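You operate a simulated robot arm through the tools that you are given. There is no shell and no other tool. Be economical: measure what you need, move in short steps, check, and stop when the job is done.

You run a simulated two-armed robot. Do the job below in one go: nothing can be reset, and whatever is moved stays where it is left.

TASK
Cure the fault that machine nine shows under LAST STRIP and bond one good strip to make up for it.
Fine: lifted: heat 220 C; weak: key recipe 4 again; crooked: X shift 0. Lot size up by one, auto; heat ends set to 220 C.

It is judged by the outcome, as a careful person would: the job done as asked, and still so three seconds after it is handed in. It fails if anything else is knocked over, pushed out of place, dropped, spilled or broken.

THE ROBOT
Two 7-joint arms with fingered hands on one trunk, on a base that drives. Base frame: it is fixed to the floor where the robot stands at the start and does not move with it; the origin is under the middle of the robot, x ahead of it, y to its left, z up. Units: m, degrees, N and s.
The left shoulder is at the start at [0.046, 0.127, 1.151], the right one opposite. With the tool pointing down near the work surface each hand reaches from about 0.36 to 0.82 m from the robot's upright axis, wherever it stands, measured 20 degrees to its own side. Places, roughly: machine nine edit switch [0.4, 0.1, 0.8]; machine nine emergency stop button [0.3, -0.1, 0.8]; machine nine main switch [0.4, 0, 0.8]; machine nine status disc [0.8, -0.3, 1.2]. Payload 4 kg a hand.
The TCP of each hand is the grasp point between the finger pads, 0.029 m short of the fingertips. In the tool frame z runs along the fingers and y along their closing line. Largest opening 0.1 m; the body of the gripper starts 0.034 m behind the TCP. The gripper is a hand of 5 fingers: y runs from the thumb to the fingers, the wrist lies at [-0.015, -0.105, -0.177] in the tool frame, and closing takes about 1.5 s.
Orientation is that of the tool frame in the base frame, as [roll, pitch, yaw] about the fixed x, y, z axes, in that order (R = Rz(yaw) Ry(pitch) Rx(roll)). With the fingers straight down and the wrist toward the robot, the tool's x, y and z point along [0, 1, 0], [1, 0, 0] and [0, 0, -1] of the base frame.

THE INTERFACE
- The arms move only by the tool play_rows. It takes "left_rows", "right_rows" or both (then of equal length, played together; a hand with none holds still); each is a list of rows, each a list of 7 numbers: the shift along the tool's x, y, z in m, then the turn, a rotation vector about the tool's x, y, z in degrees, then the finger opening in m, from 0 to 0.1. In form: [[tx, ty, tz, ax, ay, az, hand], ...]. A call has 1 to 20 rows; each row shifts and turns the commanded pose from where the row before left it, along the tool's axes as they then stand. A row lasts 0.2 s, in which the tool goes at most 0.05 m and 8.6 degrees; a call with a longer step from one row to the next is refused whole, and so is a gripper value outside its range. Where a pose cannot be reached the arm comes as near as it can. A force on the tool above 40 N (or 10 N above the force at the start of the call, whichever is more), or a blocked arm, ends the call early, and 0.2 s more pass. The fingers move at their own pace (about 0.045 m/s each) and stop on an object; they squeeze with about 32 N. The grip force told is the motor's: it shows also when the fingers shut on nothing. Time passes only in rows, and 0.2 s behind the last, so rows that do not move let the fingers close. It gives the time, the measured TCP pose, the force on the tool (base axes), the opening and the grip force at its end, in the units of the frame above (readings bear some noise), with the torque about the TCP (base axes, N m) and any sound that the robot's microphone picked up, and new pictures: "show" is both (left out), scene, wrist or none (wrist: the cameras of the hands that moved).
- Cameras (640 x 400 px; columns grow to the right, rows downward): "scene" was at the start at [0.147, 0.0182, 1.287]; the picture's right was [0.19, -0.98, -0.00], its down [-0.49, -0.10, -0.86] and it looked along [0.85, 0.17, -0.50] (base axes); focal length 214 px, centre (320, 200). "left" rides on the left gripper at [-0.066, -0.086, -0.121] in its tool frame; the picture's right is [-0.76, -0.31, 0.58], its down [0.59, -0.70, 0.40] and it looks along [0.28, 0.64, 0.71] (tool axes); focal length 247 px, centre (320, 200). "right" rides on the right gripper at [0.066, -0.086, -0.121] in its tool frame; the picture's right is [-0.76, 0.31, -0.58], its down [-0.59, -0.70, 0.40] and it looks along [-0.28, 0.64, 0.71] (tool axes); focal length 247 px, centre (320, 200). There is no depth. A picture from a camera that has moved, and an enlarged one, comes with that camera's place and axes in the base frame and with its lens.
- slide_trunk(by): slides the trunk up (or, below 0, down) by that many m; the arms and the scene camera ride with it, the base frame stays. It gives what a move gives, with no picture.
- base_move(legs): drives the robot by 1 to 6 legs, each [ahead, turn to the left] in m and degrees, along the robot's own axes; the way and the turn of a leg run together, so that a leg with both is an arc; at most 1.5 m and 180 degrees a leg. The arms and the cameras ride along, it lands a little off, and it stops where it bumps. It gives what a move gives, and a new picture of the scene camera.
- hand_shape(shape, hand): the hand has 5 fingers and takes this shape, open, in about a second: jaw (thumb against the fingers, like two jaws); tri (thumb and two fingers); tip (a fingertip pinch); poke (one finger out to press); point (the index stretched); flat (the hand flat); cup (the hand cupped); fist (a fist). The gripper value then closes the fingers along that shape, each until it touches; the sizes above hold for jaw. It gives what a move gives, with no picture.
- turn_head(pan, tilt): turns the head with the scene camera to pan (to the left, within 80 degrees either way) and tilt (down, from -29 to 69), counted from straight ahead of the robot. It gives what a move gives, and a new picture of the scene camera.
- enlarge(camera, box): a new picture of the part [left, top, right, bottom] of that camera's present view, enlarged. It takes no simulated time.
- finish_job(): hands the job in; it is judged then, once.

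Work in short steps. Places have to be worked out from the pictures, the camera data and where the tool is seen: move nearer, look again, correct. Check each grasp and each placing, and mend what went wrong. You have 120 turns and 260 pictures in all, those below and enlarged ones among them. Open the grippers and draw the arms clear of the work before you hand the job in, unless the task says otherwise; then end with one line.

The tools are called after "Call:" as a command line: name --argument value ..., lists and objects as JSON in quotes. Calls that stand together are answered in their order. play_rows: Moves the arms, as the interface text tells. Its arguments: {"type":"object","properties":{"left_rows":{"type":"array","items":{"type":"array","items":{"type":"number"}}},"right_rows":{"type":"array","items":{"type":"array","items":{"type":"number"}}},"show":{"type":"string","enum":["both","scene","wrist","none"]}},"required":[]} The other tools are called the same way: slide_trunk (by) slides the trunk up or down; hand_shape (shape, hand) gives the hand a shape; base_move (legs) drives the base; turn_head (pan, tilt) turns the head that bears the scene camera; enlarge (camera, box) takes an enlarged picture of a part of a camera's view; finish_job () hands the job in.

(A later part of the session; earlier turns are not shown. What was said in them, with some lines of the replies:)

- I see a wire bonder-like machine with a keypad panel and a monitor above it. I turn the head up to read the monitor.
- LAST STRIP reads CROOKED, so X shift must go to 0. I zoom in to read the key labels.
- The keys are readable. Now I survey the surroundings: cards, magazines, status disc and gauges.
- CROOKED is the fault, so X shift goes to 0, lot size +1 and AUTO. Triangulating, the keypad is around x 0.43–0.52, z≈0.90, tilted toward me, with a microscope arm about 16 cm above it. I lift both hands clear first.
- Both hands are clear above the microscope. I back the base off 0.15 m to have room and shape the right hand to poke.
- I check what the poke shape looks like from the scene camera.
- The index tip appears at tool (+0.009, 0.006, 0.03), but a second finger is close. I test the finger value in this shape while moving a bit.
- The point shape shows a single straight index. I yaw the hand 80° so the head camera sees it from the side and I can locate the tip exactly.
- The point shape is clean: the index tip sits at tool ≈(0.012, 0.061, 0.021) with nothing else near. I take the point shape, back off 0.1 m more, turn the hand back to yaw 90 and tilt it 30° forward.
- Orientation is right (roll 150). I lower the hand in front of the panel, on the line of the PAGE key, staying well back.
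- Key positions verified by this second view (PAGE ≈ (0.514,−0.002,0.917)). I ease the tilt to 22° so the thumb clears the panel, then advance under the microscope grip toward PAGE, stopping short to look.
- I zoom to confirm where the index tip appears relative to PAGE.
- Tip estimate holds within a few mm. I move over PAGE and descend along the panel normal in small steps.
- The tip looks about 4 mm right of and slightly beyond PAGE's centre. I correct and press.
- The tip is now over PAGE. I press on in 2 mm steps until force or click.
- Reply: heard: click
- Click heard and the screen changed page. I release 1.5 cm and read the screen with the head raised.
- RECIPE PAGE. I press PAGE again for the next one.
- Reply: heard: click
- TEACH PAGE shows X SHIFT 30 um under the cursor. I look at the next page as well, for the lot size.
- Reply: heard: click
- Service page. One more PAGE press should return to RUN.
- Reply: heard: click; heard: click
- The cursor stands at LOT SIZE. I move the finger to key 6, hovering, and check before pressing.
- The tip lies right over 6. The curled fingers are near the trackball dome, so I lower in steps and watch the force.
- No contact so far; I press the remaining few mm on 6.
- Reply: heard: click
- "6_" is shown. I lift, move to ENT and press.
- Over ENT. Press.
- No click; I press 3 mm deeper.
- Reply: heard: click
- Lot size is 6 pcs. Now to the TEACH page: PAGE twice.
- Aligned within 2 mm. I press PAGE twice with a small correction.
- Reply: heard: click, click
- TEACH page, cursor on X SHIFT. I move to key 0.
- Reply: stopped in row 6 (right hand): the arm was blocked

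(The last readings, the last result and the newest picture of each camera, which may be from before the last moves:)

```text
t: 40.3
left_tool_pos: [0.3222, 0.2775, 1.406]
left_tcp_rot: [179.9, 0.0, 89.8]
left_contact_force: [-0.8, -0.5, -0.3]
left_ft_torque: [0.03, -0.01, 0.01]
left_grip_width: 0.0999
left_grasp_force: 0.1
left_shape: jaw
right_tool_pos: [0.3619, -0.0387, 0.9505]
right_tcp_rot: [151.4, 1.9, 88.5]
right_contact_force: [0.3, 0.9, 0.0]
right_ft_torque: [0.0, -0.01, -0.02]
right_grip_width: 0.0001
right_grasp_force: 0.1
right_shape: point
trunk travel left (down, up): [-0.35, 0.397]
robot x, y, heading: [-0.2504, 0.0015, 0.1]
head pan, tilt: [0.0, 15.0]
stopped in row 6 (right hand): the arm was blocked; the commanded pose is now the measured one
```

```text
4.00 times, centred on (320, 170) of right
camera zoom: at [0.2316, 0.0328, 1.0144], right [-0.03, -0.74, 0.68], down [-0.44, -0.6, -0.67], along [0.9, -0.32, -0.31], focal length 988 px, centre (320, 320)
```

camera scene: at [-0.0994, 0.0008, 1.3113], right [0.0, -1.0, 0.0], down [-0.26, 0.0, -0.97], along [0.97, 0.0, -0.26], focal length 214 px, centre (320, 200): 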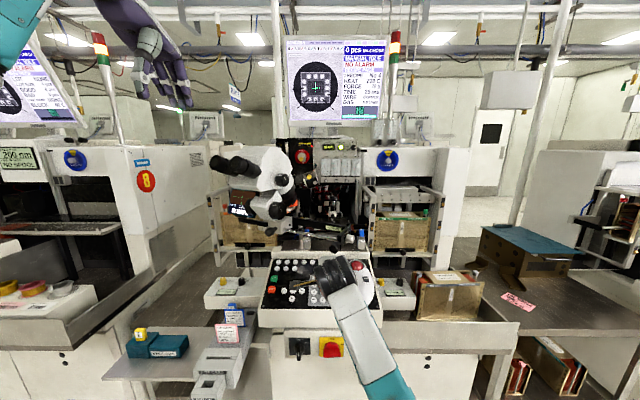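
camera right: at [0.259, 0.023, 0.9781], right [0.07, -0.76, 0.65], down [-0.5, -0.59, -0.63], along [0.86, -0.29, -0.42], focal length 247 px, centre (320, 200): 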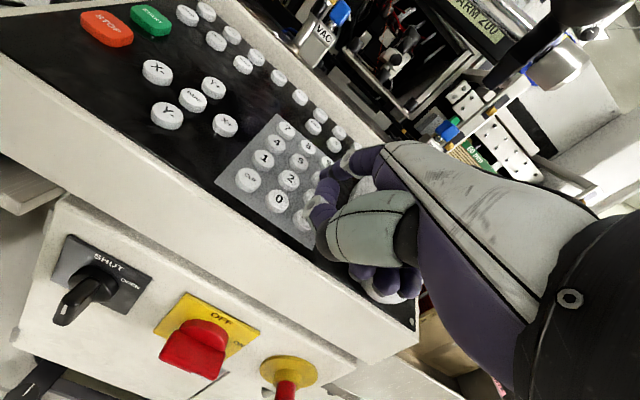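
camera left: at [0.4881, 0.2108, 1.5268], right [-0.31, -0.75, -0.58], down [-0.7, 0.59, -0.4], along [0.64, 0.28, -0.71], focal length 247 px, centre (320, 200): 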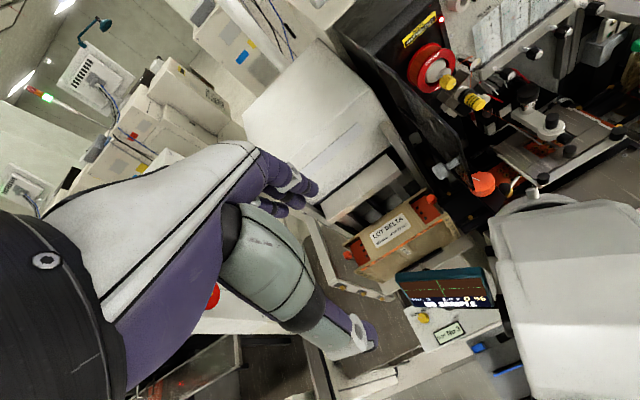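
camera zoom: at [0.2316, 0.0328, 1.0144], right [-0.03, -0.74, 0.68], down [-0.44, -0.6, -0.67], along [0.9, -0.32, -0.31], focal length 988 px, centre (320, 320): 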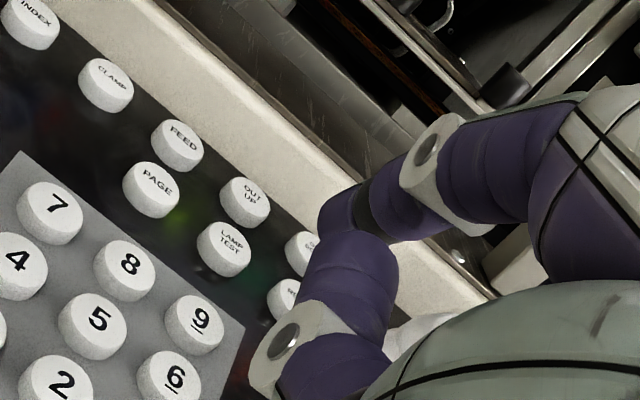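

The arm was blocked and the hand ended higher than commanded. I check the scene.

Call:
turn_head --pan -10 --tilt 35

Call:
enlarge --camera "scene" --box '[240, 120, 400, 220]'

```text
t: 41.1
left_tool_pos: [0.3243, 0.2779, 1.4055]
left_tcp_rot: [-179.9, 0.0, 89.8]
left_contact_force: [-0.4, -0.1, -0.6]
left_ft_torque: [-0.01, 0.01, 0.04]
left_grip_width: 0.0998
left_grasp_force: 0.0
left_shape: jaw
right_tool_pos: [0.3625, -0.0382, 0.9504]
right_tcp_rot: [151.5, 1.8, 88.6]
right_contact_force: [-0.1, -0.4, 0.3]
right_ft_torque: [-0.01, 0.01, 0.01]
right_grip_width: 0.0002
right_grasp_force: 0.1
right_shape: point
trunk travel left (down, up): [-0.35, 0.397]
robot x, y, heading: [-0.252, -0.0015, 0.3]
head pan, tilt: [-10.0, 35.0]
camera scene: at [-0.106, -0.0145, 1.2795], right [-0.17, -0.99, 0.0], down [-0.56, 0.1, -0.82], along [0.81, -0.14, -0.57], focal length 214 px, centre (320, 200)
```

scene: 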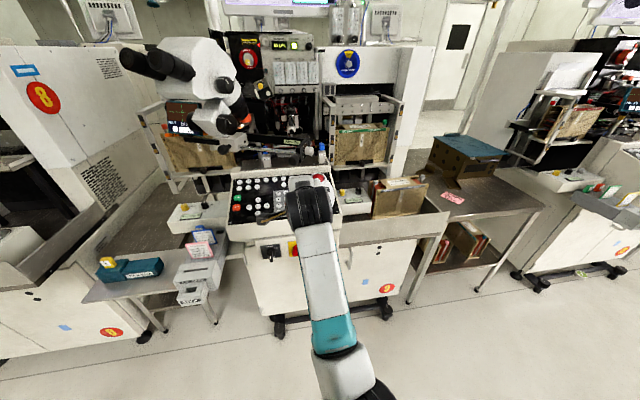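

```text
4.00 times, centred on (320, 170) of scene
camera zoom: at [-0.106, -0.0145, 1.2795], right [-0.17, -0.99, 0.0], down [-0.56, 0.1, -0.82], along [0.81, -0.14, -0.57], focal length 858 px, centre (320, 320)
```

zoom: 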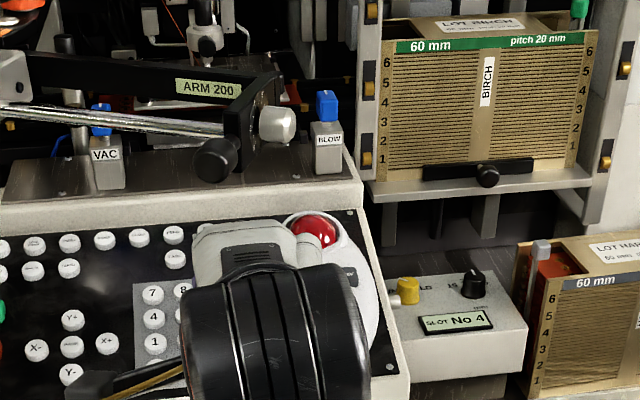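

Nothing is touched; the arm seems folded to a limit, too near the body. I back the base off 0.08 m and re-level the hand.

Call:
base_move --legs '[[-0.08, 0]]'

Call:
play_rows --right_rows '[[0, 0, 0, 3.3, -1, 0.5, 0], [0, 0, 0, 3.3, -0.9, 0.5, 0], [0, 0, 0, 0, 0, 0, 0]]' --show "none"

```text
t: 42.2
left_tool_pos: [0.2403, 0.2767, 1.4065]
left_tcp_rot: [179.8, 0.0, 89.6]
left_contact_force: [-1.0, -0.1, 0.3]
left_ft_torque: [0.02, 0.0, 0.01]
left_grip_width: 0.1
left_grasp_force: 0.0
left_shape: jaw
right_tool_pos: [0.2804, -0.0388, 0.9504]
right_tcp_rot: [151.6, 1.8, 88.5]
right_contact_force: [-1.3, -0.6, -0.3]
right_ft_torque: [-0.01, -0.01, 0.04]
right_grip_width: 0.0001
right_grasp_force: 0.0
right_shape: point
trunk travel left (down, up): [-0.35, 0.397]
robot x, y, heading: [-0.3315, 0.0017, -0.2]
head pan, tilt: [-10.0, 35.0]
camera scene: at [-0.1881, -0.0148, 1.2797], right [-0.17, -0.98, 0.0], down [-0.56, 0.1, -0.82], along [0.81, -0.14, -0.57], focal length 214 px, centre (320, 200)
```

scene: 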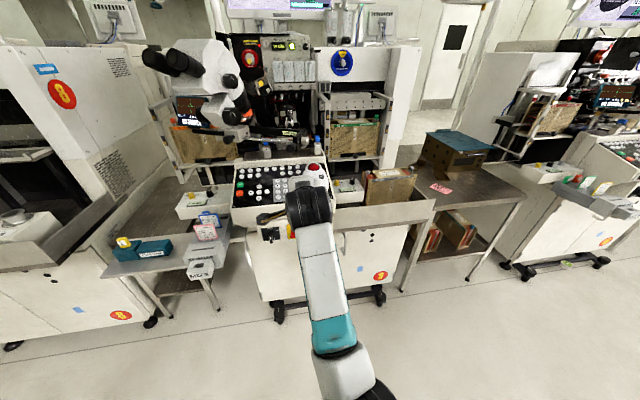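

```text
t: 43.0
left_tool_pos: [0.2431, 0.276, 1.406]
left_tcp_rot: [-180.0, 0.0, 89.7]
left_contact_force: [-0.8, -0.3, 0.0]
left_ft_torque: [0.01, 0.06, -0.02]
left_grip_width: 0.0998
left_grasp_force: 0.1
left_shape: jaw
right_tool_pos: [0.2829, -0.043, 0.9489]
right_tcp_rot: [158.0, 3.6, 86.4]
right_contact_force: [0.5, -0.6, -0.1]
right_ft_torque: [0.02, -0.01, 0.0]
right_grip_width: 0.0
right_grasp_force: 0.1
right_shape: point
trunk travel left (down, up): [-0.35, 0.397]
robot x, y, heading: [-0.3275, 0.004, 0.4]
head pan, tilt: [-10.0, 35.0]
```

I correct the small pitch/yaw error and move to hover over key 0.

Call:
play_rows --right_rows '[[0, 0, 0, 0, 4.6, -1.8, 0], [0.008, 0.008, 0.0232, 0, 0, 0, 0], [0.008, 0.008, 0.0232, 0, 0, 0, 0], [0.008, 0.008, 0.0232, 0, 0, 0, 0]]' --show "none"

Call:
enlarge --camera "right" --box '[240, 120, 400, 220]'

```text
t: 44.0
left_tool_pos: [0.2433, 0.2759, 1.406]
left_tcp_rot: [-180.0, 0.0, 89.7]
left_contact_force: [0.1, 0.5, 0.6]
left_ft_torque: [0.0, 0.0, -0.02]
left_grip_width: 0.0998
left_grasp_force: 0.1
left_shape: jaw
right_tool_pos: [0.329, -0.0133, 0.8925]
right_tcp_rot: [158.3, -0.6, 90.2]
right_contact_force: [-0.7, -0.1, 0.1]
right_ft_torque: [0.02, 0.02, 0.0]
right_grip_width: 0.0001
right_grasp_force: 0.0
right_shape: point
trunk travel left (down, up): [-0.35, 0.397]
robot x, y, heading: [-0.3332, -0.0001, -0.0]
head pan, tilt: [-10.0, 35.0]
```

```text
4.00 times, centred on (320, 170) of right
camera zoom: at [0.2049, 0.0513, 0.9745], right [0.07, -0.76, 0.64], down [-0.5, -0.58, -0.64], along [0.86, -0.28, -0.43], focal length 988 px, centre (320, 320)
```

zoom: 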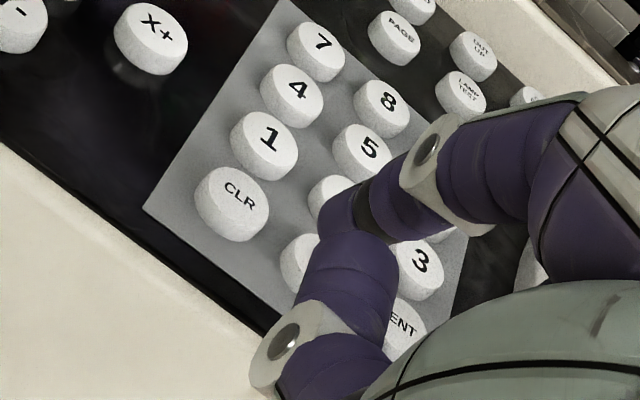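

The tip is ~5 mm too far left; I shift right and press 0.

Call:
play_rows --right_rows '[[-0.0055, 0.002, 0.001, 0, 0, 0, 0], [0, -0.0013, 0.008, 0, 0, 0, 0], [0, -0.0013, 0.008, 0, 0, 0, 0], [0, -0.0003, 0.002, 0, 0, 0, 0]]' --show "none"

Call:
enlarge --camera "right" --box '[240, 120, 400, 220]'

Call:
turn_head --pan 0 --tilt 15

Call:
enlarge --camera "scene" --box '[275, 30, 405, 130]'

```text
t: 45.0
left_tool_pos: [0.2431, 0.2766, 1.4053]
left_tcp_rot: [180.0, 0.0, 89.7]
left_contact_force: [0.1, -0.9, 0.4]
left_ft_torque: [-0.03, 0.01, -0.02]
left_grip_width: 0.0997
left_grasp_force: 0.0
left_shape: jaw
right_tool_pos: [0.3347, -0.0201, 0.8766]
right_tcp_rot: [158.1, -0.4, 90.0]
right_contact_force: [-1.4, 0.0, 1.5]
right_ft_torque: [0.05, -0.12, 0.03]
right_grip_width: 0.0001
right_grasp_force: 0.0
right_shape: point
trunk travel left (down, up): [-0.35, 0.397]
robot x, y, heading: [-0.3314, 0.0058, -0.3]
head pan, tilt: [-10.0, 35.0]
heard: click
```

```text
4.00 times, centred on (320, 170) of right
camera zoom: at [0.2109, 0.0451, 0.9579], right [0.07, -0.76, 0.64], down [-0.5, -0.58, -0.64], along [0.86, -0.28, -0.42], focal length 988 px, centre (320, 320)
```

zoom: 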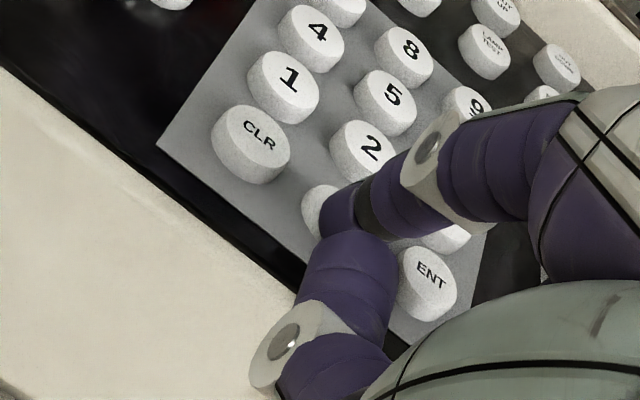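

```text
t: 45.8
left_tool_pos: [0.2441, 0.2765, 1.4067]
left_tcp_rot: [-180.0, 0.0, 89.7]
left_contact_force: [0.9, -0.3, -0.8]
left_ft_torque: [-0.02, 0.0, -0.02]
left_grip_width: 0.1
left_grasp_force: 0.0
left_shape: jaw
right_tool_pos: [0.3356, -0.0193, 0.8768]
right_tcp_rot: [158.1, -0.5, 90.1]
right_contact_force: [-0.5, -0.3, 1.6]
right_ft_torque: [0.06, -0.14, 0.01]
right_grip_width: 0.0002
right_grasp_force: 0.0
right_shape: point
trunk travel left (down, up): [-0.35, 0.397]
robot x, y, heading: [-0.3308, 0.0004, 0.1]
head pan, tilt: [0.0, 15.0]
camera scene: at [-0.1801, 0.0005, 1.3114], right [0.0, -1.0, 0.0], down [-0.26, 0.0, -0.97], along [0.97, 0.0, -0.26], focal length 214 px, centre (320, 200)
```

scene: 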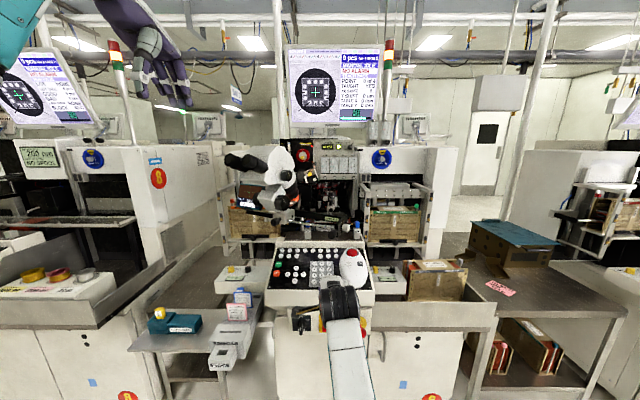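

```text
4.00 times, centred on (340, 80) of scene
camera zoom: at [-0.1801, 0.0005, 1.3114], right [0.0, -1.0, 0.0], down [-0.26, 0.0, -0.97], along [0.97, 0.0, -0.26], focal length 858 px, centre (240, 680)
```

zoom: 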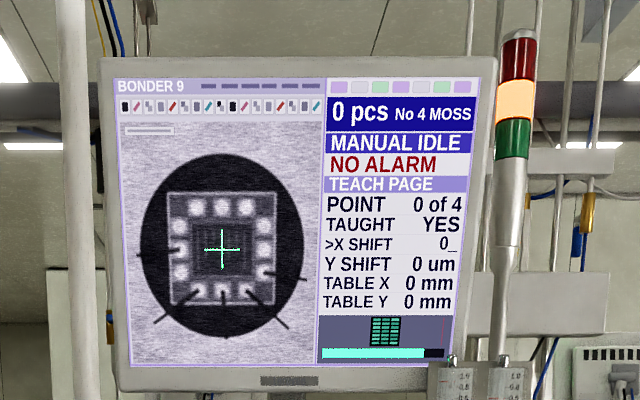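

X SHIFT shows "0_". Now ENT, 24 mm to the right.

Call:
play_rows --right_rows '[[0, 0.0013, -0.008, 0, 0, 0, 0], [0, 0.0013, -0.008, 0, 0, 0, 0], [-0.0238, 0, 0, 0, 0, 0, 0], [0, 0, 0, 0, 0, 0, 0], [0, -0.0013, 0.008, 0, 0, 0, 0], [0, -0.0013, 0.008, 0, 0, 0, 0], [0, -0.0002, 0.0012, 0, 0, 0, 0], [0, 0, 0, 0, 0, 0, 0]]' --show "none"

Call:
enlarge --camera "scene" --box '[275, 30, 405, 130]'

```text
t: 47.6
left_tool_pos: [0.2426, 0.2765, 1.4061]
left_tcp_rot: [180.0, 0.0, 89.7]
left_contact_force: [-0.5, 0.4, 0.3]
left_ft_torque: [-0.02, 0.01, -0.01]
left_grip_width: 0.0997
left_grasp_force: 0.0
left_shape: jaw
right_tool_pos: [0.3363, -0.0446, 0.8758]
right_tcp_rot: [158.1, -0.5, 90.0]
right_contact_force: [-1.2, -1.1, 4.1]
right_ft_torque: [0.05, -0.28, -0.02]
right_grip_width: 0.0
right_grasp_force: 0.1
right_shape: point
trunk travel left (down, up): [-0.35, 0.397]
robot x, y, heading: [-0.3313, 0.0001, -0.1]
head pan, tilt: [0.0, 15.0]
heard: click
```

```text
4.00 times, centred on (340, 80) of scene
camera zoom: at [-0.1805, 0.0004, 1.3115], right [0.0, -1.0, 0.0], down [-0.26, 0.0, -0.97], along [0.97, 0.0, -0.26], focal length 858 px, centre (240, 680)
```

zoom: 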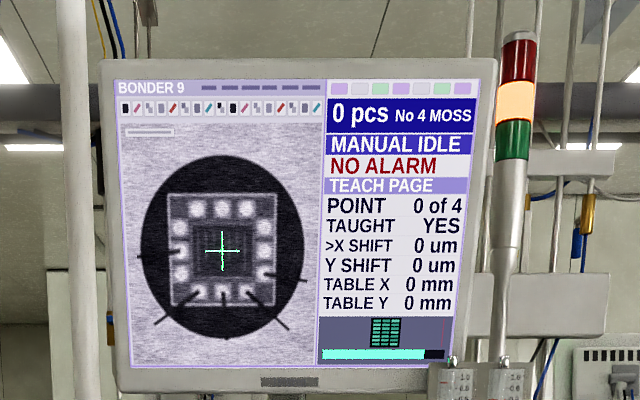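

X SHIFT now 0 um. I lift off and carry the finger left to the AUTO column, over the panel's front edge.

Call:
play_rows --right_rows '[[0, 0.0013, -0.008, 0, 0, 0, 0], [0, 0.0013, -0.008, 0, 0, 0, 0], [0, 0.0015, -0.012, 0, 0, 0, 0], [0.043, 0, 0, 0, 0, 0, 0], [0.043, 0, 0, 0, 0, 0, 0], [0.043, 0, 0, 0, 0, 0, 0], [0.043, 0, 0, 0, 0, 0, 0], [0, 0, 0, 0, 0, 0, 0]]' --show "wrist"

Call:
enlarge --camera "scene" --box '[200, 180, 400, 340]'

```text
t: 49.4
left_tool_pos: [0.2424, 0.2775, 1.4063]
left_tcp_rot: [180.0, 0.0, 89.7]
left_contact_force: [0.5, 0.1, -0.1]
left_ft_torque: [0.0, 0.0, 0.0]
left_grip_width: 0.0999
left_grasp_force: 0.1
left_shape: jaw
right_tool_pos: [0.329, 0.1285, 0.9016]
right_tcp_rot: [158.3, -0.5, 90.1]
right_contact_force: [-0.2, 0.2, -0.8]
right_ft_torque: [-0.02, -0.03, -0.01]
right_grip_width: 0.0001
right_grasp_force: 0.0
right_shape: point
trunk travel left (down, up): [-0.35, 0.397]
robot x, y, heading: [-0.3336, -0.001, 0.1]
head pan, tilt: [0.0, 15.0]
camera right: at [0.2053, 0.1937, 0.9836], right [0.07, -0.76, 0.64], down [-0.5, -0.58, -0.64], along [0.86, -0.28, -0.43], focal length 247 px, centre (320, 200)
```

right: 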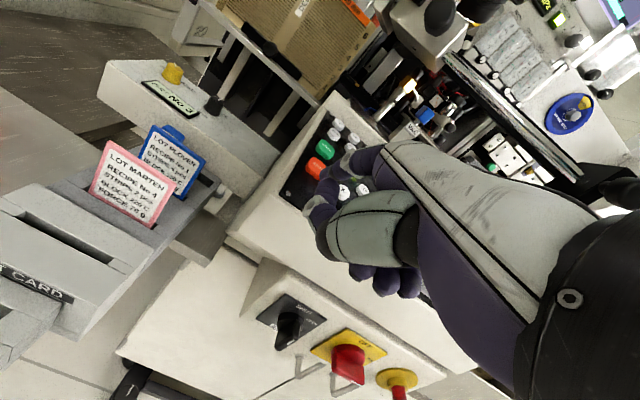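

```text
2.50 times, centred on (300, 260) of scene
camera zoom: at [-0.1799, 0.0004, 1.3114], right [0.0, -1.0, 0.0], down [-0.26, 0.0, -0.97], along [0.97, 0.0, -0.26], focal length 536 px, centre (370, 50)
```

zoom: 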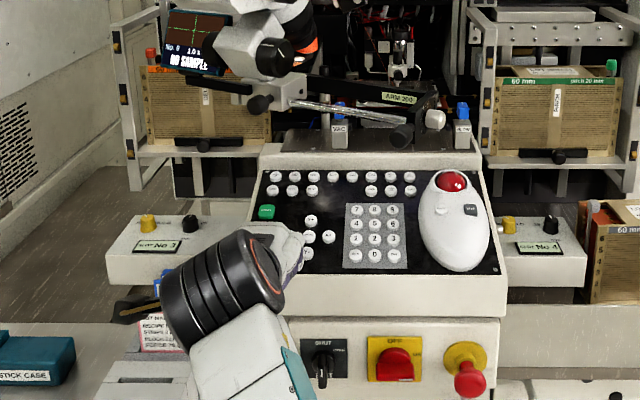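

I advance over START/STOP toward AUTO, staying high.

Call:
play_rows --right_rows '[[0, 0.0308, -0.001, 0, 0, 0, 0], [0, 0.0288, 0.0041, 0, 0, 0, 0], [0, 0.0288, 0.0041, 0, 0, 0, 0], [0, 0.0268, 0.0092, 0, 0, 0, 0], [0, 0, 0, 0, 0, 0, 0]]' --show "wrist"

Call:
enlarge --camera "right" --box '[240, 120, 400, 220]'

Call:
enlarge --camera "scene" --box '[220, 180, 380, 300]'

```text
t: 50.6
left_tool_pos: [0.2422, 0.2765, 1.4057]
left_tcp_rot: [-179.9, 0.0, 89.7]
left_contact_force: [-0.2, 1.5, 0.1]
left_ft_torque: [-0.01, -0.01, -0.01]
left_grip_width: 0.0998
left_grasp_force: 0.1
left_shape: jaw
right_tool_pos: [0.4438, 0.1278, 0.9339]
right_tcp_rot: [158.0, -0.6, 90.1]
right_contact_force: [0.3, -0.1, -0.3]
right_ft_torque: [-0.02, 0.0, 0.01]
right_grip_width: 0.0
right_grasp_force: 0.0
right_shape: point
trunk travel left (down, up): [-0.35, 0.397]
robot x, y, heading: [-0.3295, 0.0001, 0.0]
head pan, tilt: [0.0, 15.0]
camera right: at [0.3197, 0.1924, 1.0149], right [0.07, -0.76, 0.64], down [-0.5, -0.58, -0.64], along [0.86, -0.28, -0.43], focal length 247 px, centre (320, 200)
```

right: 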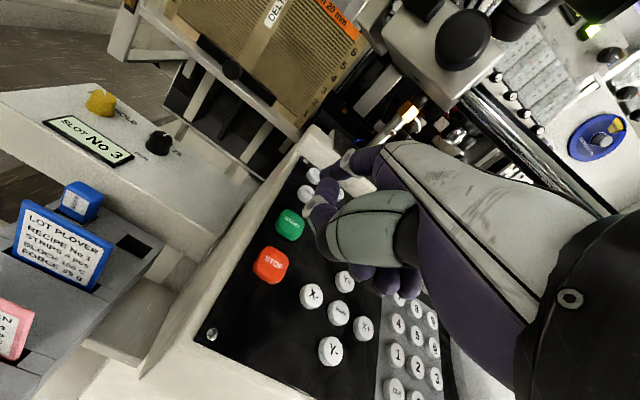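

```text
4.00 times, centred on (320, 170) of right
camera zoom: at [0.3197, 0.1924, 1.0149], right [0.07, -0.76, 0.64], down [-0.5, -0.58, -0.64], along [0.86, -0.28, -0.43], focal length 988 px, centre (320, 320)
```

zoom: 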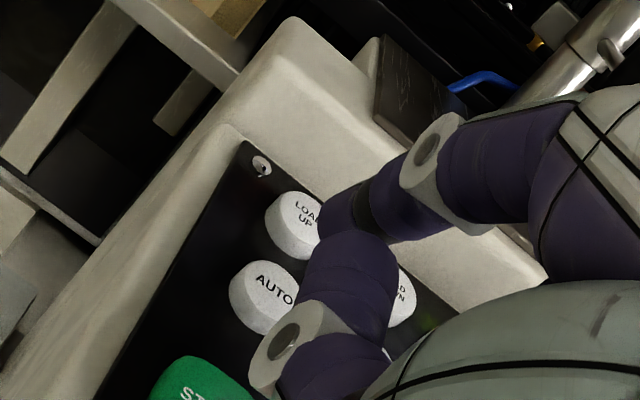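

```text
3.33 times, centred on (300, 240) of scene
camera zoom: at [-0.1798, 0.0005, 1.3114], right [0.0, -1.0, 0.0], down [-0.26, 0.0, -0.97], along [0.97, 0.0, -0.26], focal length 715 px, centre (387, 67)
```

zoom: 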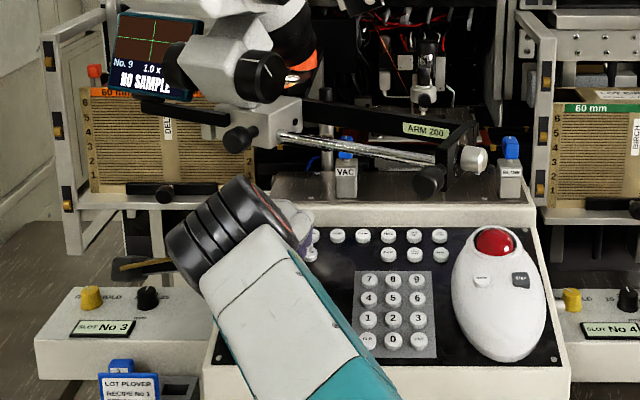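

Good alignment: tip about 2 mm off. I descend onto AUTO.

Call:
play_rows --right_rows '[[-0.0025, -0.003, 0.007, 0, 0, 0, 0], [0, -0.0013, 0.008, 0, 0, 0, 0], [0, -0.0011, 0.007, 0, 0, 0, 0]]' --show "none"

Call:
enlarge --camera "right" --box '[240, 120, 400, 220]'

```text
t: 51.4
left_tool_pos: [0.243, 0.2766, 1.406]
left_tcp_rot: [179.9, 0.0, 89.7]
left_contact_force: [-0.2, 0.3, 0.8]
left_ft_torque: [0.0, 0.01, -0.04]
left_grip_width: 0.0998
left_grasp_force: 0.1
left_shape: jaw
right_tool_pos: [0.4468, 0.1254, 0.9106]
right_tcp_rot: [158.2, -0.5, 90.1]
right_contact_force: [-0.4, 1.0, 1.4]
right_ft_torque: [0.02, -0.07, 0.01]
right_grip_width: 0.0001
right_grasp_force: 0.0
right_shape: point
trunk travel left (down, up): [-0.35, 0.397]
robot x, y, heading: [-0.3309, 0.0009, -0.1]
head pan, tilt: [0.0, 15.0]
heard: click
```

```text
4.00 times, centred on (320, 170) of right
camera zoom: at [0.322, 0.1911, 0.9912], right [0.07, -0.76, 0.64], down [-0.5, -0.58, -0.64], along [0.86, -0.28, -0.42], focal length 988 px, centre (320, 320)
```

zoom: 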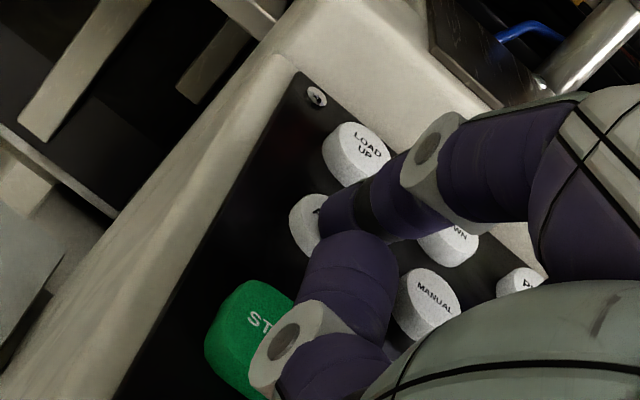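

AUTO clicked. I lift and read the screen.

Call:
play_rows --right_rows '[[0, 0.0013, -0.008, 0, 0, 0, 0], [0, 0.0013, -0.008, 0, 0, 0, 0], [0, 0.0013, -0.008, 0, 0, 0, 0]]' --show "none"

Call:
enlarge --camera "scene" --box '[275, 30, 405, 130]'

```text
t: 52.2
left_tool_pos: [0.2432, 0.2771, 1.4059]
left_tcp_rot: [-180.0, 0.0, 89.7]
left_contact_force: [0.1, -0.1, 0.3]
left_ft_torque: [0.0, 0.0, -0.01]
left_grip_width: 0.1
left_grasp_force: 0.0
left_shape: jaw
right_tool_pos: [0.4401, 0.1252, 0.9332]
right_tcp_rot: [158.2, -0.4, 90.0]
right_contact_force: [-0.2, 0.7, 0.6]
right_ft_torque: [0.01, -0.01, 0.0]
right_grip_width: 0.0
right_grasp_force: 0.0
right_shape: point
trunk travel left (down, up): [-0.35, 0.397]
robot x, y, heading: [-0.3306, 0.002, -0.1]
head pan, tilt: [0.0, 15.0]
```

```text
4.00 times, centred on (340, 80) of scene
camera zoom: at [-0.1799, 0.0005, 1.3114], right [0.0, -1.0, 0.0], down [-0.26, 0.0, -0.97], along [0.97, 0.0, -0.26], focal length 858 px, centre (240, 680)
```

zoom: 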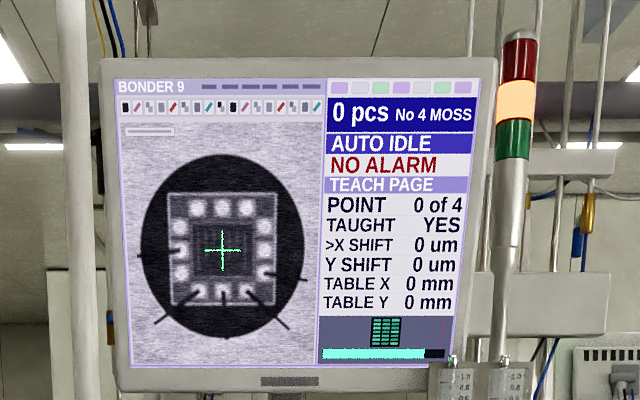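

AUTO IDLE; progress bar 5 of 6. Now over START.

Call:
play_rows --right_rows '[[0.0015, -0.0205, -0.0031, 0, 0, 0, 0], [0.0015, -0.0206, -0.0031, 0, 0, 0, 0], [0, -0.0016, 0.01, 0, 0, 0, 0]]' --show "none"

Call:
enlarge --camera "right" --box '[240, 120, 400, 220]'

```text
t: 53.0
left_tool_pos: [0.2436, 0.2762, 1.4058]
left_tcp_rot: [179.9, 0.0, 89.7]
left_contact_force: [-0.3, 0.4, -0.1]
left_ft_torque: [0.02, -0.02, -0.03]
left_grip_width: 0.0997
left_grasp_force: 0.0
left_shape: jaw
right_tool_pos: [0.4029, 0.1275, 0.9134]
right_tcp_rot: [158.1, -0.4, 90.1]
right_contact_force: [-0.1, -1.5, 0.8]
right_ft_torque: [0.02, -0.01, 0.02]
right_grip_width: 0.0001
right_grasp_force: 0.0
right_shape: point
trunk travel left (down, up): [-0.35, 0.397]
robot x, y, heading: [-0.332, 0.001, -0.1]
head pan, tilt: [0.0, 15.0]
```

```text
4.00 times, centred on (320, 170) of right
camera zoom: at [0.2781, 0.1932, 0.9944], right [0.07, -0.76, 0.64], down [-0.5, -0.58, -0.64], along [0.86, -0.28, -0.43], focal length 988 px, centre (320, 320)
```

zoom: 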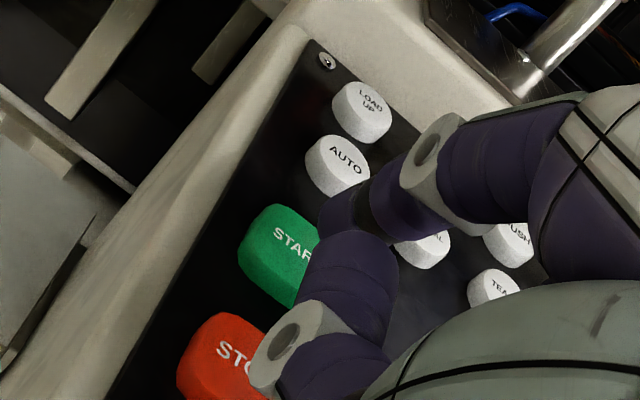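

Over START. Press.

Call:
play_rows --right_rows '[[0, -0.0013, 0.008, 0, 0, 0, 0], [0, -0.0011, 0.007, 0, 0, 0, 0], [0, 0, 0, 0, 0, 0, 0]]' --show "none"

Call:
enlarge --camera "scene" --box '[275, 30, 405, 130]'

```text
t: 53.8
left_tool_pos: [0.242, 0.2763, 1.4065]
left_tcp_rot: [-180.0, 0.0, 89.7]
left_contact_force: [-0.9, 0.6, -0.3]
left_ft_torque: [0.01, 0.0, 0.0]
left_grip_width: 0.0997
left_grasp_force: 0.2
left_shape: jaw
right_tool_pos: [0.4058, 0.1277, 0.8989]
right_tcp_rot: [158.0, -0.4, 90.0]
right_contact_force: [-0.5, -0.2, 0.9]
right_ft_torque: [-0.01, -0.08, 0.0]
right_grip_width: 0.0001
right_grasp_force: 0.1
right_shape: point
trunk travel left (down, up): [-0.35, 0.397]
robot x, y, heading: [-0.3331, -0.0027, -0.0]
head pan, tilt: [0.0, 15.0]
heard: click
```

```text
4.00 times, centred on (340, 80) of scene
camera zoom: at [-0.18, 0.0005, 1.3114], right [0.0, -1.0, 0.0], down [-0.26, 0.0, -0.97], along [0.97, 0.0, -0.26], focal length 858 px, centre (240, 680)
```

zoom: 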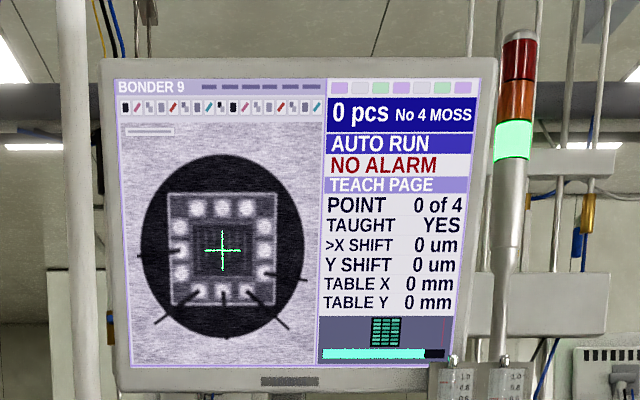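

AUTO RUN with the green lamp. I lift off and withdraw from the panel while it bonds.

Call:
play_rows --right_rows '[[0, 0.0013, -0.008, 0, 0, 0, 0], [0, 0.0013, -0.008, 0, 0, 0, 0], [0, 0.0013, -0.008, 0, 0, 0, 0], [0, -0.03, -0.012, 0, 0, 0, 0], [0, -0.03, -0.012, 0, 0, 0, 0], [0, -0.03, -0.012, 0, 0, 0, 0], [-0.03, 0, 0, 0, 0, 0, 0], [-0.03, 0, 0, 0, 0, 0, 0], [0, 0, 0, 0, 0, 0, 0], [0, 0, 0, 0, 0, 0, 0], [0, 0, 0, 0, 0, 0, 0], [0, 0, 0, 0, 0, 0, 0], [0, 0, 0, 0, 0, 0, 0], [0, 0, 0, 0, 0, 0, 0]]' --show "scene"

Call:
enlarge --camera "scene" --box '[275, 30, 405, 130]'

```text
t: 56.8
left_tool_pos: [0.2428, 0.2767, 1.4051]
left_tcp_rot: [-179.9, -0.1, 89.7]
left_contact_force: [0.0, 0.3, -0.1]
left_ft_torque: [-0.02, 0.02, -0.03]
left_grip_width: 0.1
left_grasp_force: 0.0
left_shape: jaw
right_tool_pos: [0.3029, 0.0669, 0.9241]
right_tcp_rot: [158.2, -0.5, 90.1]
right_contact_force: [0.2, 0.9, -0.1]
right_ft_torque: [0.02, -0.03, 0.0]
right_grip_width: 0.0
right_grasp_force: 0.1
right_shape: point
trunk travel left (down, up): [-0.35, 0.397]
robot x, y, heading: [-0.3301, 0.0025, -0.1]
head pan, tilt: [0.0, 15.0]
camera scene: at [-0.1798, 0.0005, 1.3114], right [0.0, -1.0, 0.0], down [-0.26, 0.0, -0.97], along [0.97, 0.0, -0.26], focal length 214 px, centre (320, 200)
```

scene: 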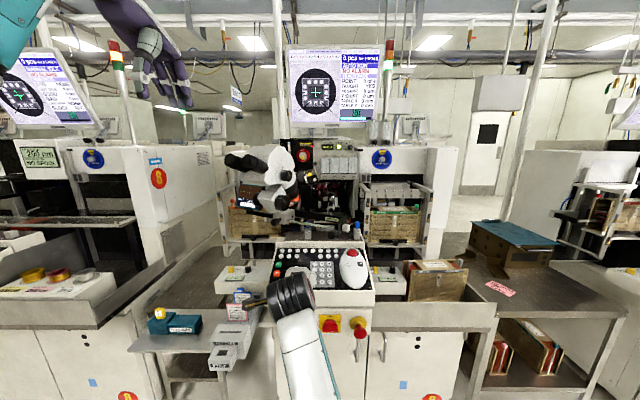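

```text
4.00 times, centred on (340, 80) of scene
camera zoom: at [-0.1798, 0.0005, 1.3114], right [0.0, -1.0, 0.0], down [-0.26, 0.0, -0.97], along [0.97, 0.0, -0.26], focal length 858 px, centre (240, 680)
```

zoom: 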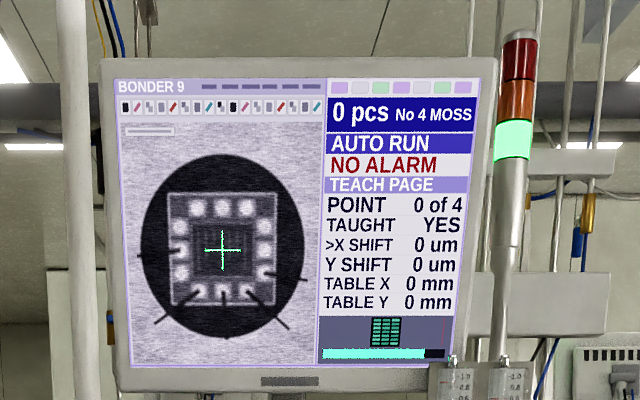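

Still running; I wait.

Call:
play_rows --right_rows '[[0, 0, 0, 0, 0, 0, 0], [0, 0, 0, 0, 0, 0, 0], [0, 0, 0, 0, 0, 0, 0], [0, 0, 0, 0, 0, 0, 0], [0, 0, 0, 0, 0, 0, 0], [0, 0, 0, 0, 0, 0, 0], [0, 0, 0, 0, 0, 0, 0], [0, 0, 0, 0, 0, 0, 0], [0, 0, 0, 0, 0, 0, 0], [0, 0, 0, 0, 0, 0, 0], [0, 0, 0, 0, 0, 0, 0], [0, 0, 0, 0, 0, 0, 0], [0, 0, 0, 0, 0, 0, 0], [0, 0, 0, 0, 0, 0, 0], [0, 0, 0, 0, 0, 0, 0], [0, 0, 0, 0, 0, 0, 0], [0, 0, 0, 0, 0, 0, 0], [0, 0, 0, 0, 0, 0, 0], [0, 0, 0, 0, 0, 0, 0], [0, 0, 0, 0, 0, 0, 0]]' --show "none"

Call:
enlarge --camera "scene" --box '[275, 30, 405, 130]'

```text
t: 61.0
left_tool_pos: [0.2431, 0.2766, 1.4058]
left_tcp_rot: [-179.9, 0.0, 89.7]
left_contact_force: [-1.4, 0.4, -0.4]
left_ft_torque: [0.0, 0.01, 0.0]
left_grip_width: 0.0999
left_grasp_force: 0.1
left_shape: jaw
right_tool_pos: [0.3023, 0.0673, 0.9231]
right_tcp_rot: [158.2, -0.5, 90.1]
right_contact_force: [0.6, -0.5, -0.2]
right_ft_torque: [0.01, 0.0, -0.01]
right_grip_width: 0.0
right_grasp_force: 0.1
right_shape: point
trunk travel left (down, up): [-0.35, 0.397]
robot x, y, heading: [-0.3334, -0.0014, -0.1]
head pan, tilt: [0.0, 15.0]
```

```text
4.00 times, centred on (340, 80) of scene
camera zoom: at [-0.1798, 0.0005, 1.3114], right [0.0, -1.0, 0.0], down [-0.26, 0.0, -0.97], along [0.97, 0.0, -0.26], focal length 858 px, centre (240, 680)
```

zoom: 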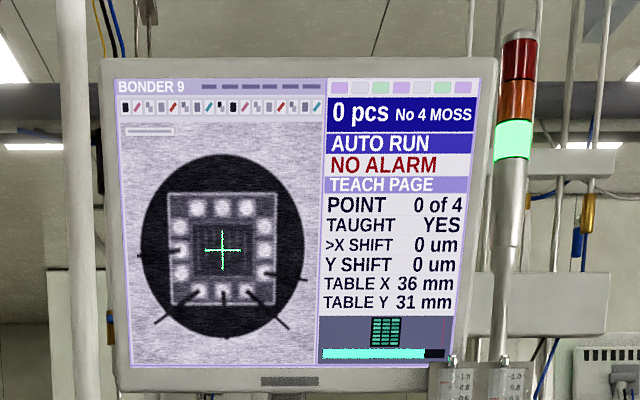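

The table is moving (bonding). I wait more.

Call:
play_rows --right_rows '[[0, 0, 0, 0, 0, 0, 0], [0, 0, 0, 0, 0, 0, 0], [0, 0, 0, 0, 0, 0, 0], [0, 0, 0, 0, 0, 0, 0], [0, 0, 0, 0, 0, 0, 0], [0, 0, 0, 0, 0, 0, 0], [0, 0, 0, 0, 0, 0, 0], [0, 0, 0, 0, 0, 0, 0], [0, 0, 0, 0, 0, 0, 0], [0, 0, 0, 0, 0, 0, 0], [0, 0, 0, 0, 0, 0, 0], [0, 0, 0, 0, 0, 0, 0], [0, 0, 0, 0, 0, 0, 0], [0, 0, 0, 0, 0, 0, 0], [0, 0, 0, 0, 0, 0, 0], [0, 0, 0, 0, 0, 0, 0], [0, 0, 0, 0, 0, 0, 0], [0, 0, 0, 0, 0, 0, 0], [0, 0, 0, 0, 0, 0, 0], [0, 0, 0, 0, 0, 0, 0]]' --show "none"

Call:
enlarge --camera "scene" --box '[275, 30, 405, 130]'

```text
t: 65.2
left_tool_pos: [0.244, 0.2754, 1.4055]
left_tcp_rot: [180.0, 0.0, 89.8]
left_contact_force: [0.6, 0.7, 0.2]
left_ft_torque: [0.01, -0.03, -0.02]
left_grip_width: 0.0997
left_grasp_force: 0.1
left_shape: jaw
right_tool_pos: [0.302, 0.0663, 0.9237]
right_tcp_rot: [158.3, -0.5, 90.0]
right_contact_force: [1.0, 0.2, -0.5]
right_ft_torque: [-0.03, 0.0, -0.01]
right_grip_width: 0.0
right_grasp_force: 0.0
right_shape: point
trunk travel left (down, up): [-0.35, 0.397]
robot x, y, heading: [-0.3312, -0.003, -0.3]
head pan, tilt: [0.0, 15.0]
```

```text
4.00 times, centred on (340, 80) of scene
camera zoom: at [-0.1798, 0.0005, 1.3114], right [0.0, -1.0, 0.0], down [-0.26, 0.0, -0.97], along [0.97, 0.0, -0.26], focal length 858 px, centre (240, 680)
```

zoom: 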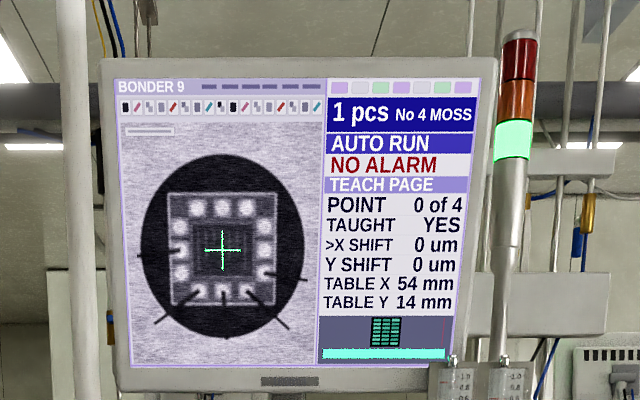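

1 pc done and the bar is full, but still AUTO RUN. I wait a little to see it end.

Call:
play_rows --right_rows '[[0, 0, 0, 0, 0, 0, 0], [0, 0, 0, 0, 0, 0, 0], [0, 0, 0, 0, 0, 0, 0], [0, 0, 0, 0, 0, 0, 0], [0, 0, 0, 0, 0, 0, 0], [0, 0, 0, 0, 0, 0, 0], [0, 0, 0, 0, 0, 0, 0], [0, 0, 0, 0, 0, 0, 0], [0, 0, 0, 0, 0, 0, 0], [0, 0, 0, 0, 0, 0, 0]]' --show "none"

Call:
enlarge --camera "scene" --box '[275, 30, 405, 130]'

```text
t: 67.4
left_tool_pos: [0.2431, 0.2759, 1.4064]
left_tcp_rot: [180.0, 0.0, 89.8]
left_contact_force: [0.2, 0.0, 0.4]
left_ft_torque: [0.02, -0.01, -0.02]
left_grip_width: 0.0999
left_grasp_force: 0.2
left_shape: jaw
right_tool_pos: [0.3023, 0.0674, 0.9244]
right_tcp_rot: [158.1, -0.5, 90.0]
right_contact_force: [0.6, 0.1, 0.5]
right_ft_torque: [-0.01, 0.05, -0.01]
right_grip_width: 0.0
right_grasp_force: 0.0
right_shape: point
trunk travel left (down, up): [-0.35, 0.397]
robot x, y, heading: [-0.3324, -0.0016, 0.3]
head pan, tilt: [0.0, 15.0]
```

```text
4.00 times, centred on (340, 80) of scene
camera zoom: at [-0.1798, 0.0005, 1.3114], right [0.0, -1.0, 0.0], down [-0.26, 0.0, -0.97], along [0.97, 0.0, -0.26], focal length 858 px, centre (240, 680)
```

zoom: 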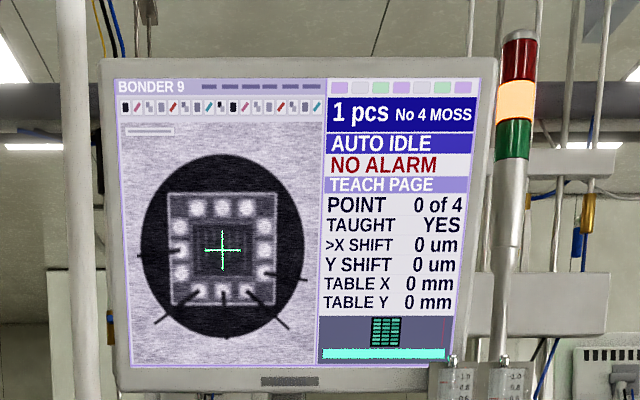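

AUTO IDLE with 1 pc. I go back to PAGE to check LAST STRIP on the RUN page.

Call:
play_rows --right_rows '[[-0.0201, 0.0333, 0.0118, 0, 0, 0, 0], [-0.0201, 0.0333, 0.0118, 0, 0, 0, 0], [-0.0201, 0.0333, 0.0118, 0, 0, 0, 0], [-0.0202, 0.0333, 0.0118, 0, 0, 0, 0], [0, 0, 0, 0, 0, 0, 0]]' --show "none"

Call:
enlarge --camera "right" --box '[240, 120, 400, 220]'

```text
t: 68.6
left_tool_pos: [0.243, 0.2773, 1.4057]
left_tcp_rot: [180.0, -0.1, 89.7]
left_contact_force: [0.5, 0.0, 0.0]
left_ft_torque: [0.0, 0.02, 0.0]
left_grip_width: 0.0997
left_grasp_force: 0.1
left_shape: jaw
right_tool_pos: [0.4458, -0.0109, 0.9287]
right_tcp_rot: [158.2, -0.4, 90.1]
right_contact_force: [-0.4, -0.7, 0.7]
right_ft_torque: [-0.06, 0.01, 0.01]
right_grip_width: 0.0
right_grasp_force: 0.1
right_shape: point
trunk travel left (down, up): [-0.35, 0.397]
robot x, y, heading: [-0.3313, 0.0015, -0.1]
head pan, tilt: [0.0, 15.0]
```

```text
4.00 times, centred on (320, 170) of right
camera zoom: at [0.322, 0.0531, 1.0093], right [0.07, -0.76, 0.64], down [-0.5, -0.58, -0.64], along [0.86, -0.28, -0.43], focal length 988 px, centre (320, 320)
```

zoom: 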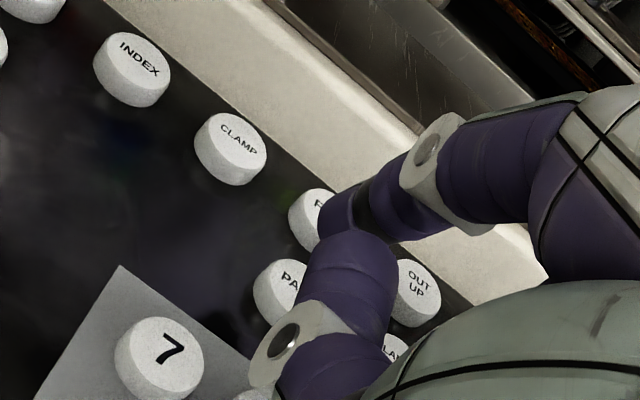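

I correct ~5 mm back and press PAGE three times.

Call:
play_rows --right_rows '[[-0.002, -0.006, 0.006, 0, 0, 0, 0], [0, -0.0013, 0.008, 0, 0, 0, 0], [0, -0.0013, 0.009, 0, 0, 0, 0], [0, 0.0015, -0.009, 0, 0, 0, 0], [0, 0, 0, 0, 0, 0, 0], [0, -0.0015, 0.009, 0, 0, 0, 0], [0, 0.0015, -0.009, 0, 0, 0, 0], [0, 0, 0, 0, 0, 0, 0], [0, -0.0015, 0.009, 0, 0, 0, 0], [0, 0.0015, -0.009, 0, 0, 0, 0], [0, 0.0015, -0.008, 0, 0, 0, 0]]' --show "none"

Call:
enlarge --camera "scene" --box '[275, 30, 405, 130]'

```text
t: 71.0
left_tool_pos: [0.2422, 0.2768, 1.4052]
left_tcp_rot: [-180.0, -0.1, 89.6]
left_contact_force: [-0.4, 0.0, -0.3]
left_ft_torque: [0.0, 0.0, 0.0]
left_grip_width: 0.0997
left_grasp_force: 0.0
left_shape: jaw
right_tool_pos: [0.442, -0.0149, 0.92]
right_tcp_rot: [158.2, -0.5, 90.2]
right_contact_force: [0.2, 0.4, -0.6]
right_ft_torque: [-0.01, -0.01, -0.01]
right_grip_width: 0.0001
right_grasp_force: 0.0
right_shape: point
trunk travel left (down, up): [-0.35, 0.397]
robot x, y, heading: [-0.331, 0.0014, 0.0]
head pan, tilt: [0.0, 15.0]
heard: click, click
```

```text
4.00 times, centred on (340, 80) of scene
camera zoom: at [-0.18, 0.0005, 1.3114], right [0.0, -1.0, 0.0], down [-0.26, 0.0, -0.97], along [0.97, 0.0, -0.26], focal length 858 px, centre (240, 680)
```

zoom: 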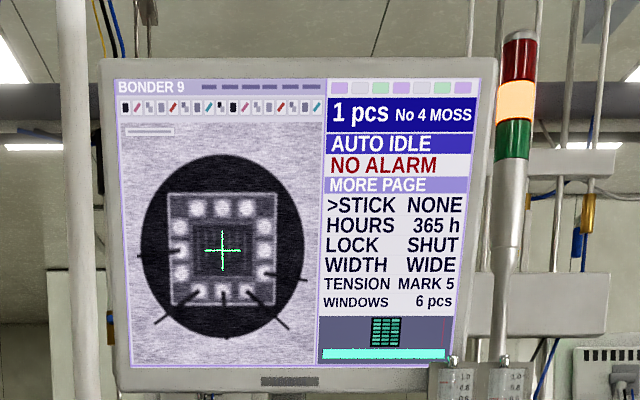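

One more press.

Call:
play_rows --right_rows '[[0, -0.0015, 0.008, 0, 0, 0, 0], [0, -0.0013, 0.008, 0, 0, 0, 0], [0, 0, 0, 0, 0, 0, 0], [0, 0.0015, -0.008, 0, 0, 0, 0], [0, 0.0015, -0.008, 0, 0, 0, 0]]' --show "none"

Call:
enlarge --camera "scene" --box '[275, 30, 405, 130]'

```text
t: 72.2
left_tool_pos: [0.2431, 0.2763, 1.4052]
left_tcp_rot: [180.0, 0.0, 89.7]
left_contact_force: [0.3, -0.6, 0.7]
left_ft_torque: [-0.02, 0.0, -0.04]
left_grip_width: 0.0997
left_grasp_force: 0.2
left_shape: jaw
right_tool_pos: [0.4409, -0.0167, 0.92]
right_tcp_rot: [158.1, -0.5, 90.0]
right_contact_force: [-0.6, 0.0, 0.0]
right_ft_torque: [0.03, -0.01, 0.0]
right_grip_width: 0.0
right_grasp_force: 0.0
right_shape: point
trunk travel left (down, up): [-0.35, 0.397]
robot x, y, heading: [-0.3291, 0.0025, 0.1]
head pan, tilt: [0.0, 15.0]
heard: click
```

```text
4.00 times, centred on (340, 80) of scene
camera zoom: at [-0.1799, 0.0005, 1.3114], right [0.0, -1.0, 0.0], down [-0.26, 0.0, -0.97], along [0.97, 0.0, -0.26], focal length 858 px, centre (240, 680)
```

zoom: 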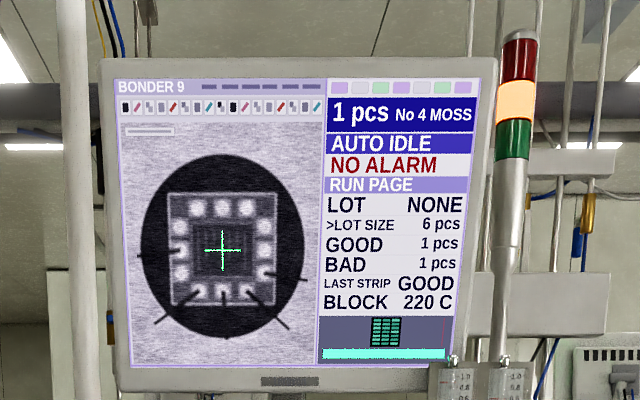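

LAST STRIP is GOOD, GOOD 1 pcs, block 220 C. I withdraw the hand straight back and drive the base away, then open the hand.

Call:
play_rows --right_rows '[[0, 0.0015, -0.006, 0, 0, 0, 0], [0, -0.035, -0.0142, 0, 0, 0, 0], [0, -0.035, -0.0142, 0, 0, 0, 0], [0, -0.035, -0.0142, 0, 0, 0, 0]]' --show "none"

Call:
base_move --legs '[[-0.15, 0]]'

Call:
hand_shape --shape "jaw" --hand "right"

Call:
enlarge --camera "scene" --box '[200, 40, 440, 280]'

```text
t: 73.2
left_tool_pos: [0.2427, 0.2765, 1.407]
left_tcp_rot: [-180.0, 0.0, 89.7]
left_contact_force: [0.2, -0.1, 0.0]
left_ft_torque: [0.01, -0.04, 0.0]
left_grip_width: 0.0997
left_grasp_force: 0.0
left_shape: jaw
right_tool_pos: [0.3263, -0.0137, 0.9272]
right_tcp_rot: [158.2, -0.5, 90.1]
right_contact_force: [0.1, 0.3, 0.2]
right_ft_torque: [-0.03, 0.0, 0.0]
right_grip_width: 0.0
right_grasp_force: 0.0
right_shape: point
trunk travel left (down, up): [-0.35, 0.397]
robot x, y, heading: [-0.3319, -0.0, 0.1]
head pan, tilt: [0.0, 15.0]
```

```text
t: 74.6
left_tool_pos: [0.0906, 0.2748, 1.4058]
left_tcp_rot: [180.0, 0.0, 89.7]
left_contact_force: [0.0, 0.5, 0.4]
left_ft_torque: [0.0, -0.04, -0.02]
left_grip_width: 0.0997
left_grasp_force: 0.1
left_shape: jaw
right_tool_pos: [0.1761, -0.0155, 0.9274]
right_tcp_rot: [158.1, -0.5, 90.0]
right_contact_force: [0.0, 0.5, -0.3]
right_ft_torque: [0.04, 0.0, -0.01]
right_grip_width: 0.0001
right_grasp_force: 0.1
right_shape: point
trunk travel left (down, up): [-0.35, 0.397]
robot x, y, heading: [-0.4807, 0.0015, -0.4]
head pan, tilt: [0.0, 15.0]
camera scene: at [-0.3314, 0.0003, 1.3116], right [0.0, -1.0, 0.0], down [-0.26, 0.0, -0.97], along [0.97, 0.0, -0.26], focal length 214 px, centre (320, 200)
```

scene: 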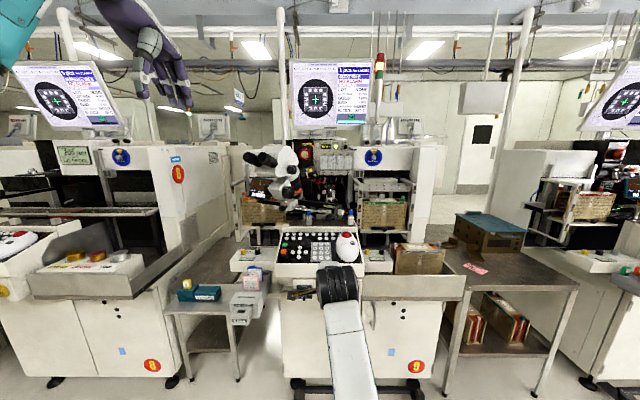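

```text
t: 75.5
left_tool_pos: [0.0931, 0.2741, 1.4055]
left_tcp_rot: [180.0, 0.0, 89.6]
left_contact_force: [-0.4, 0.8, -0.8]
left_ft_torque: [0.02, -0.02, 0.02]
left_grip_width: 0.0999
left_grasp_force: 0.2
left_shape: jaw
right_tool_pos: [0.1768, -0.016, 0.9274]
right_tcp_rot: [158.1, -0.5, 90.0]
right_contact_force: [0.6, -0.2, 0.2]
right_ft_torque: [-0.01, 0.01, 0.03]
right_grip_width: 0.0999
right_grasp_force: 0.1
right_shape: jaw
trunk travel left (down, up): [-0.35, 0.397]
robot x, y, heading: [-0.485, 0.0027, -0.1]
head pan, tilt: [0.0, 15.0]
```

```text
1.67 times, centred on (320, 160) of scene
camera zoom: at [-0.3303, 0.0003, 1.3114], right [0.0, -1.0, 0.0], down [-0.26, 0.0, -0.97], along [0.97, 0.0, -0.26], focal length 358 px, centre (320, 267)
```

zoom: 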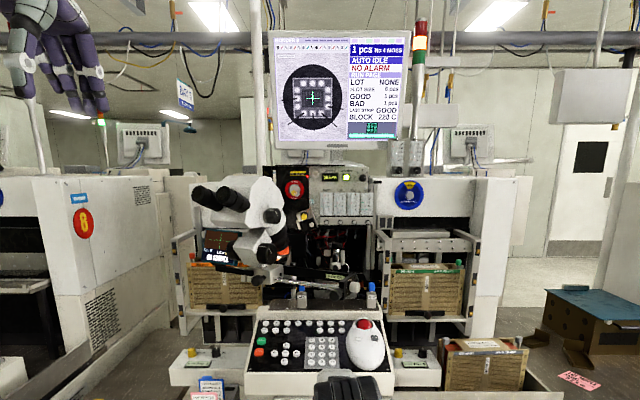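

The machine is in AUTO IDLE with last strip GOOD, nothing is disturbed, and both hands are open and clear. I hand the job in.

Call:
finish_job

```text
The job is handed in.
```

Machine nine's LAST STRIP fault was CROOKED. I set X shift from 30 um to 0, raised the lot size from 5 to 6 and ran it in AUTO; it bonded one strip, LAST STRIP now reads GOOD, and the heat is still set to 220 C.
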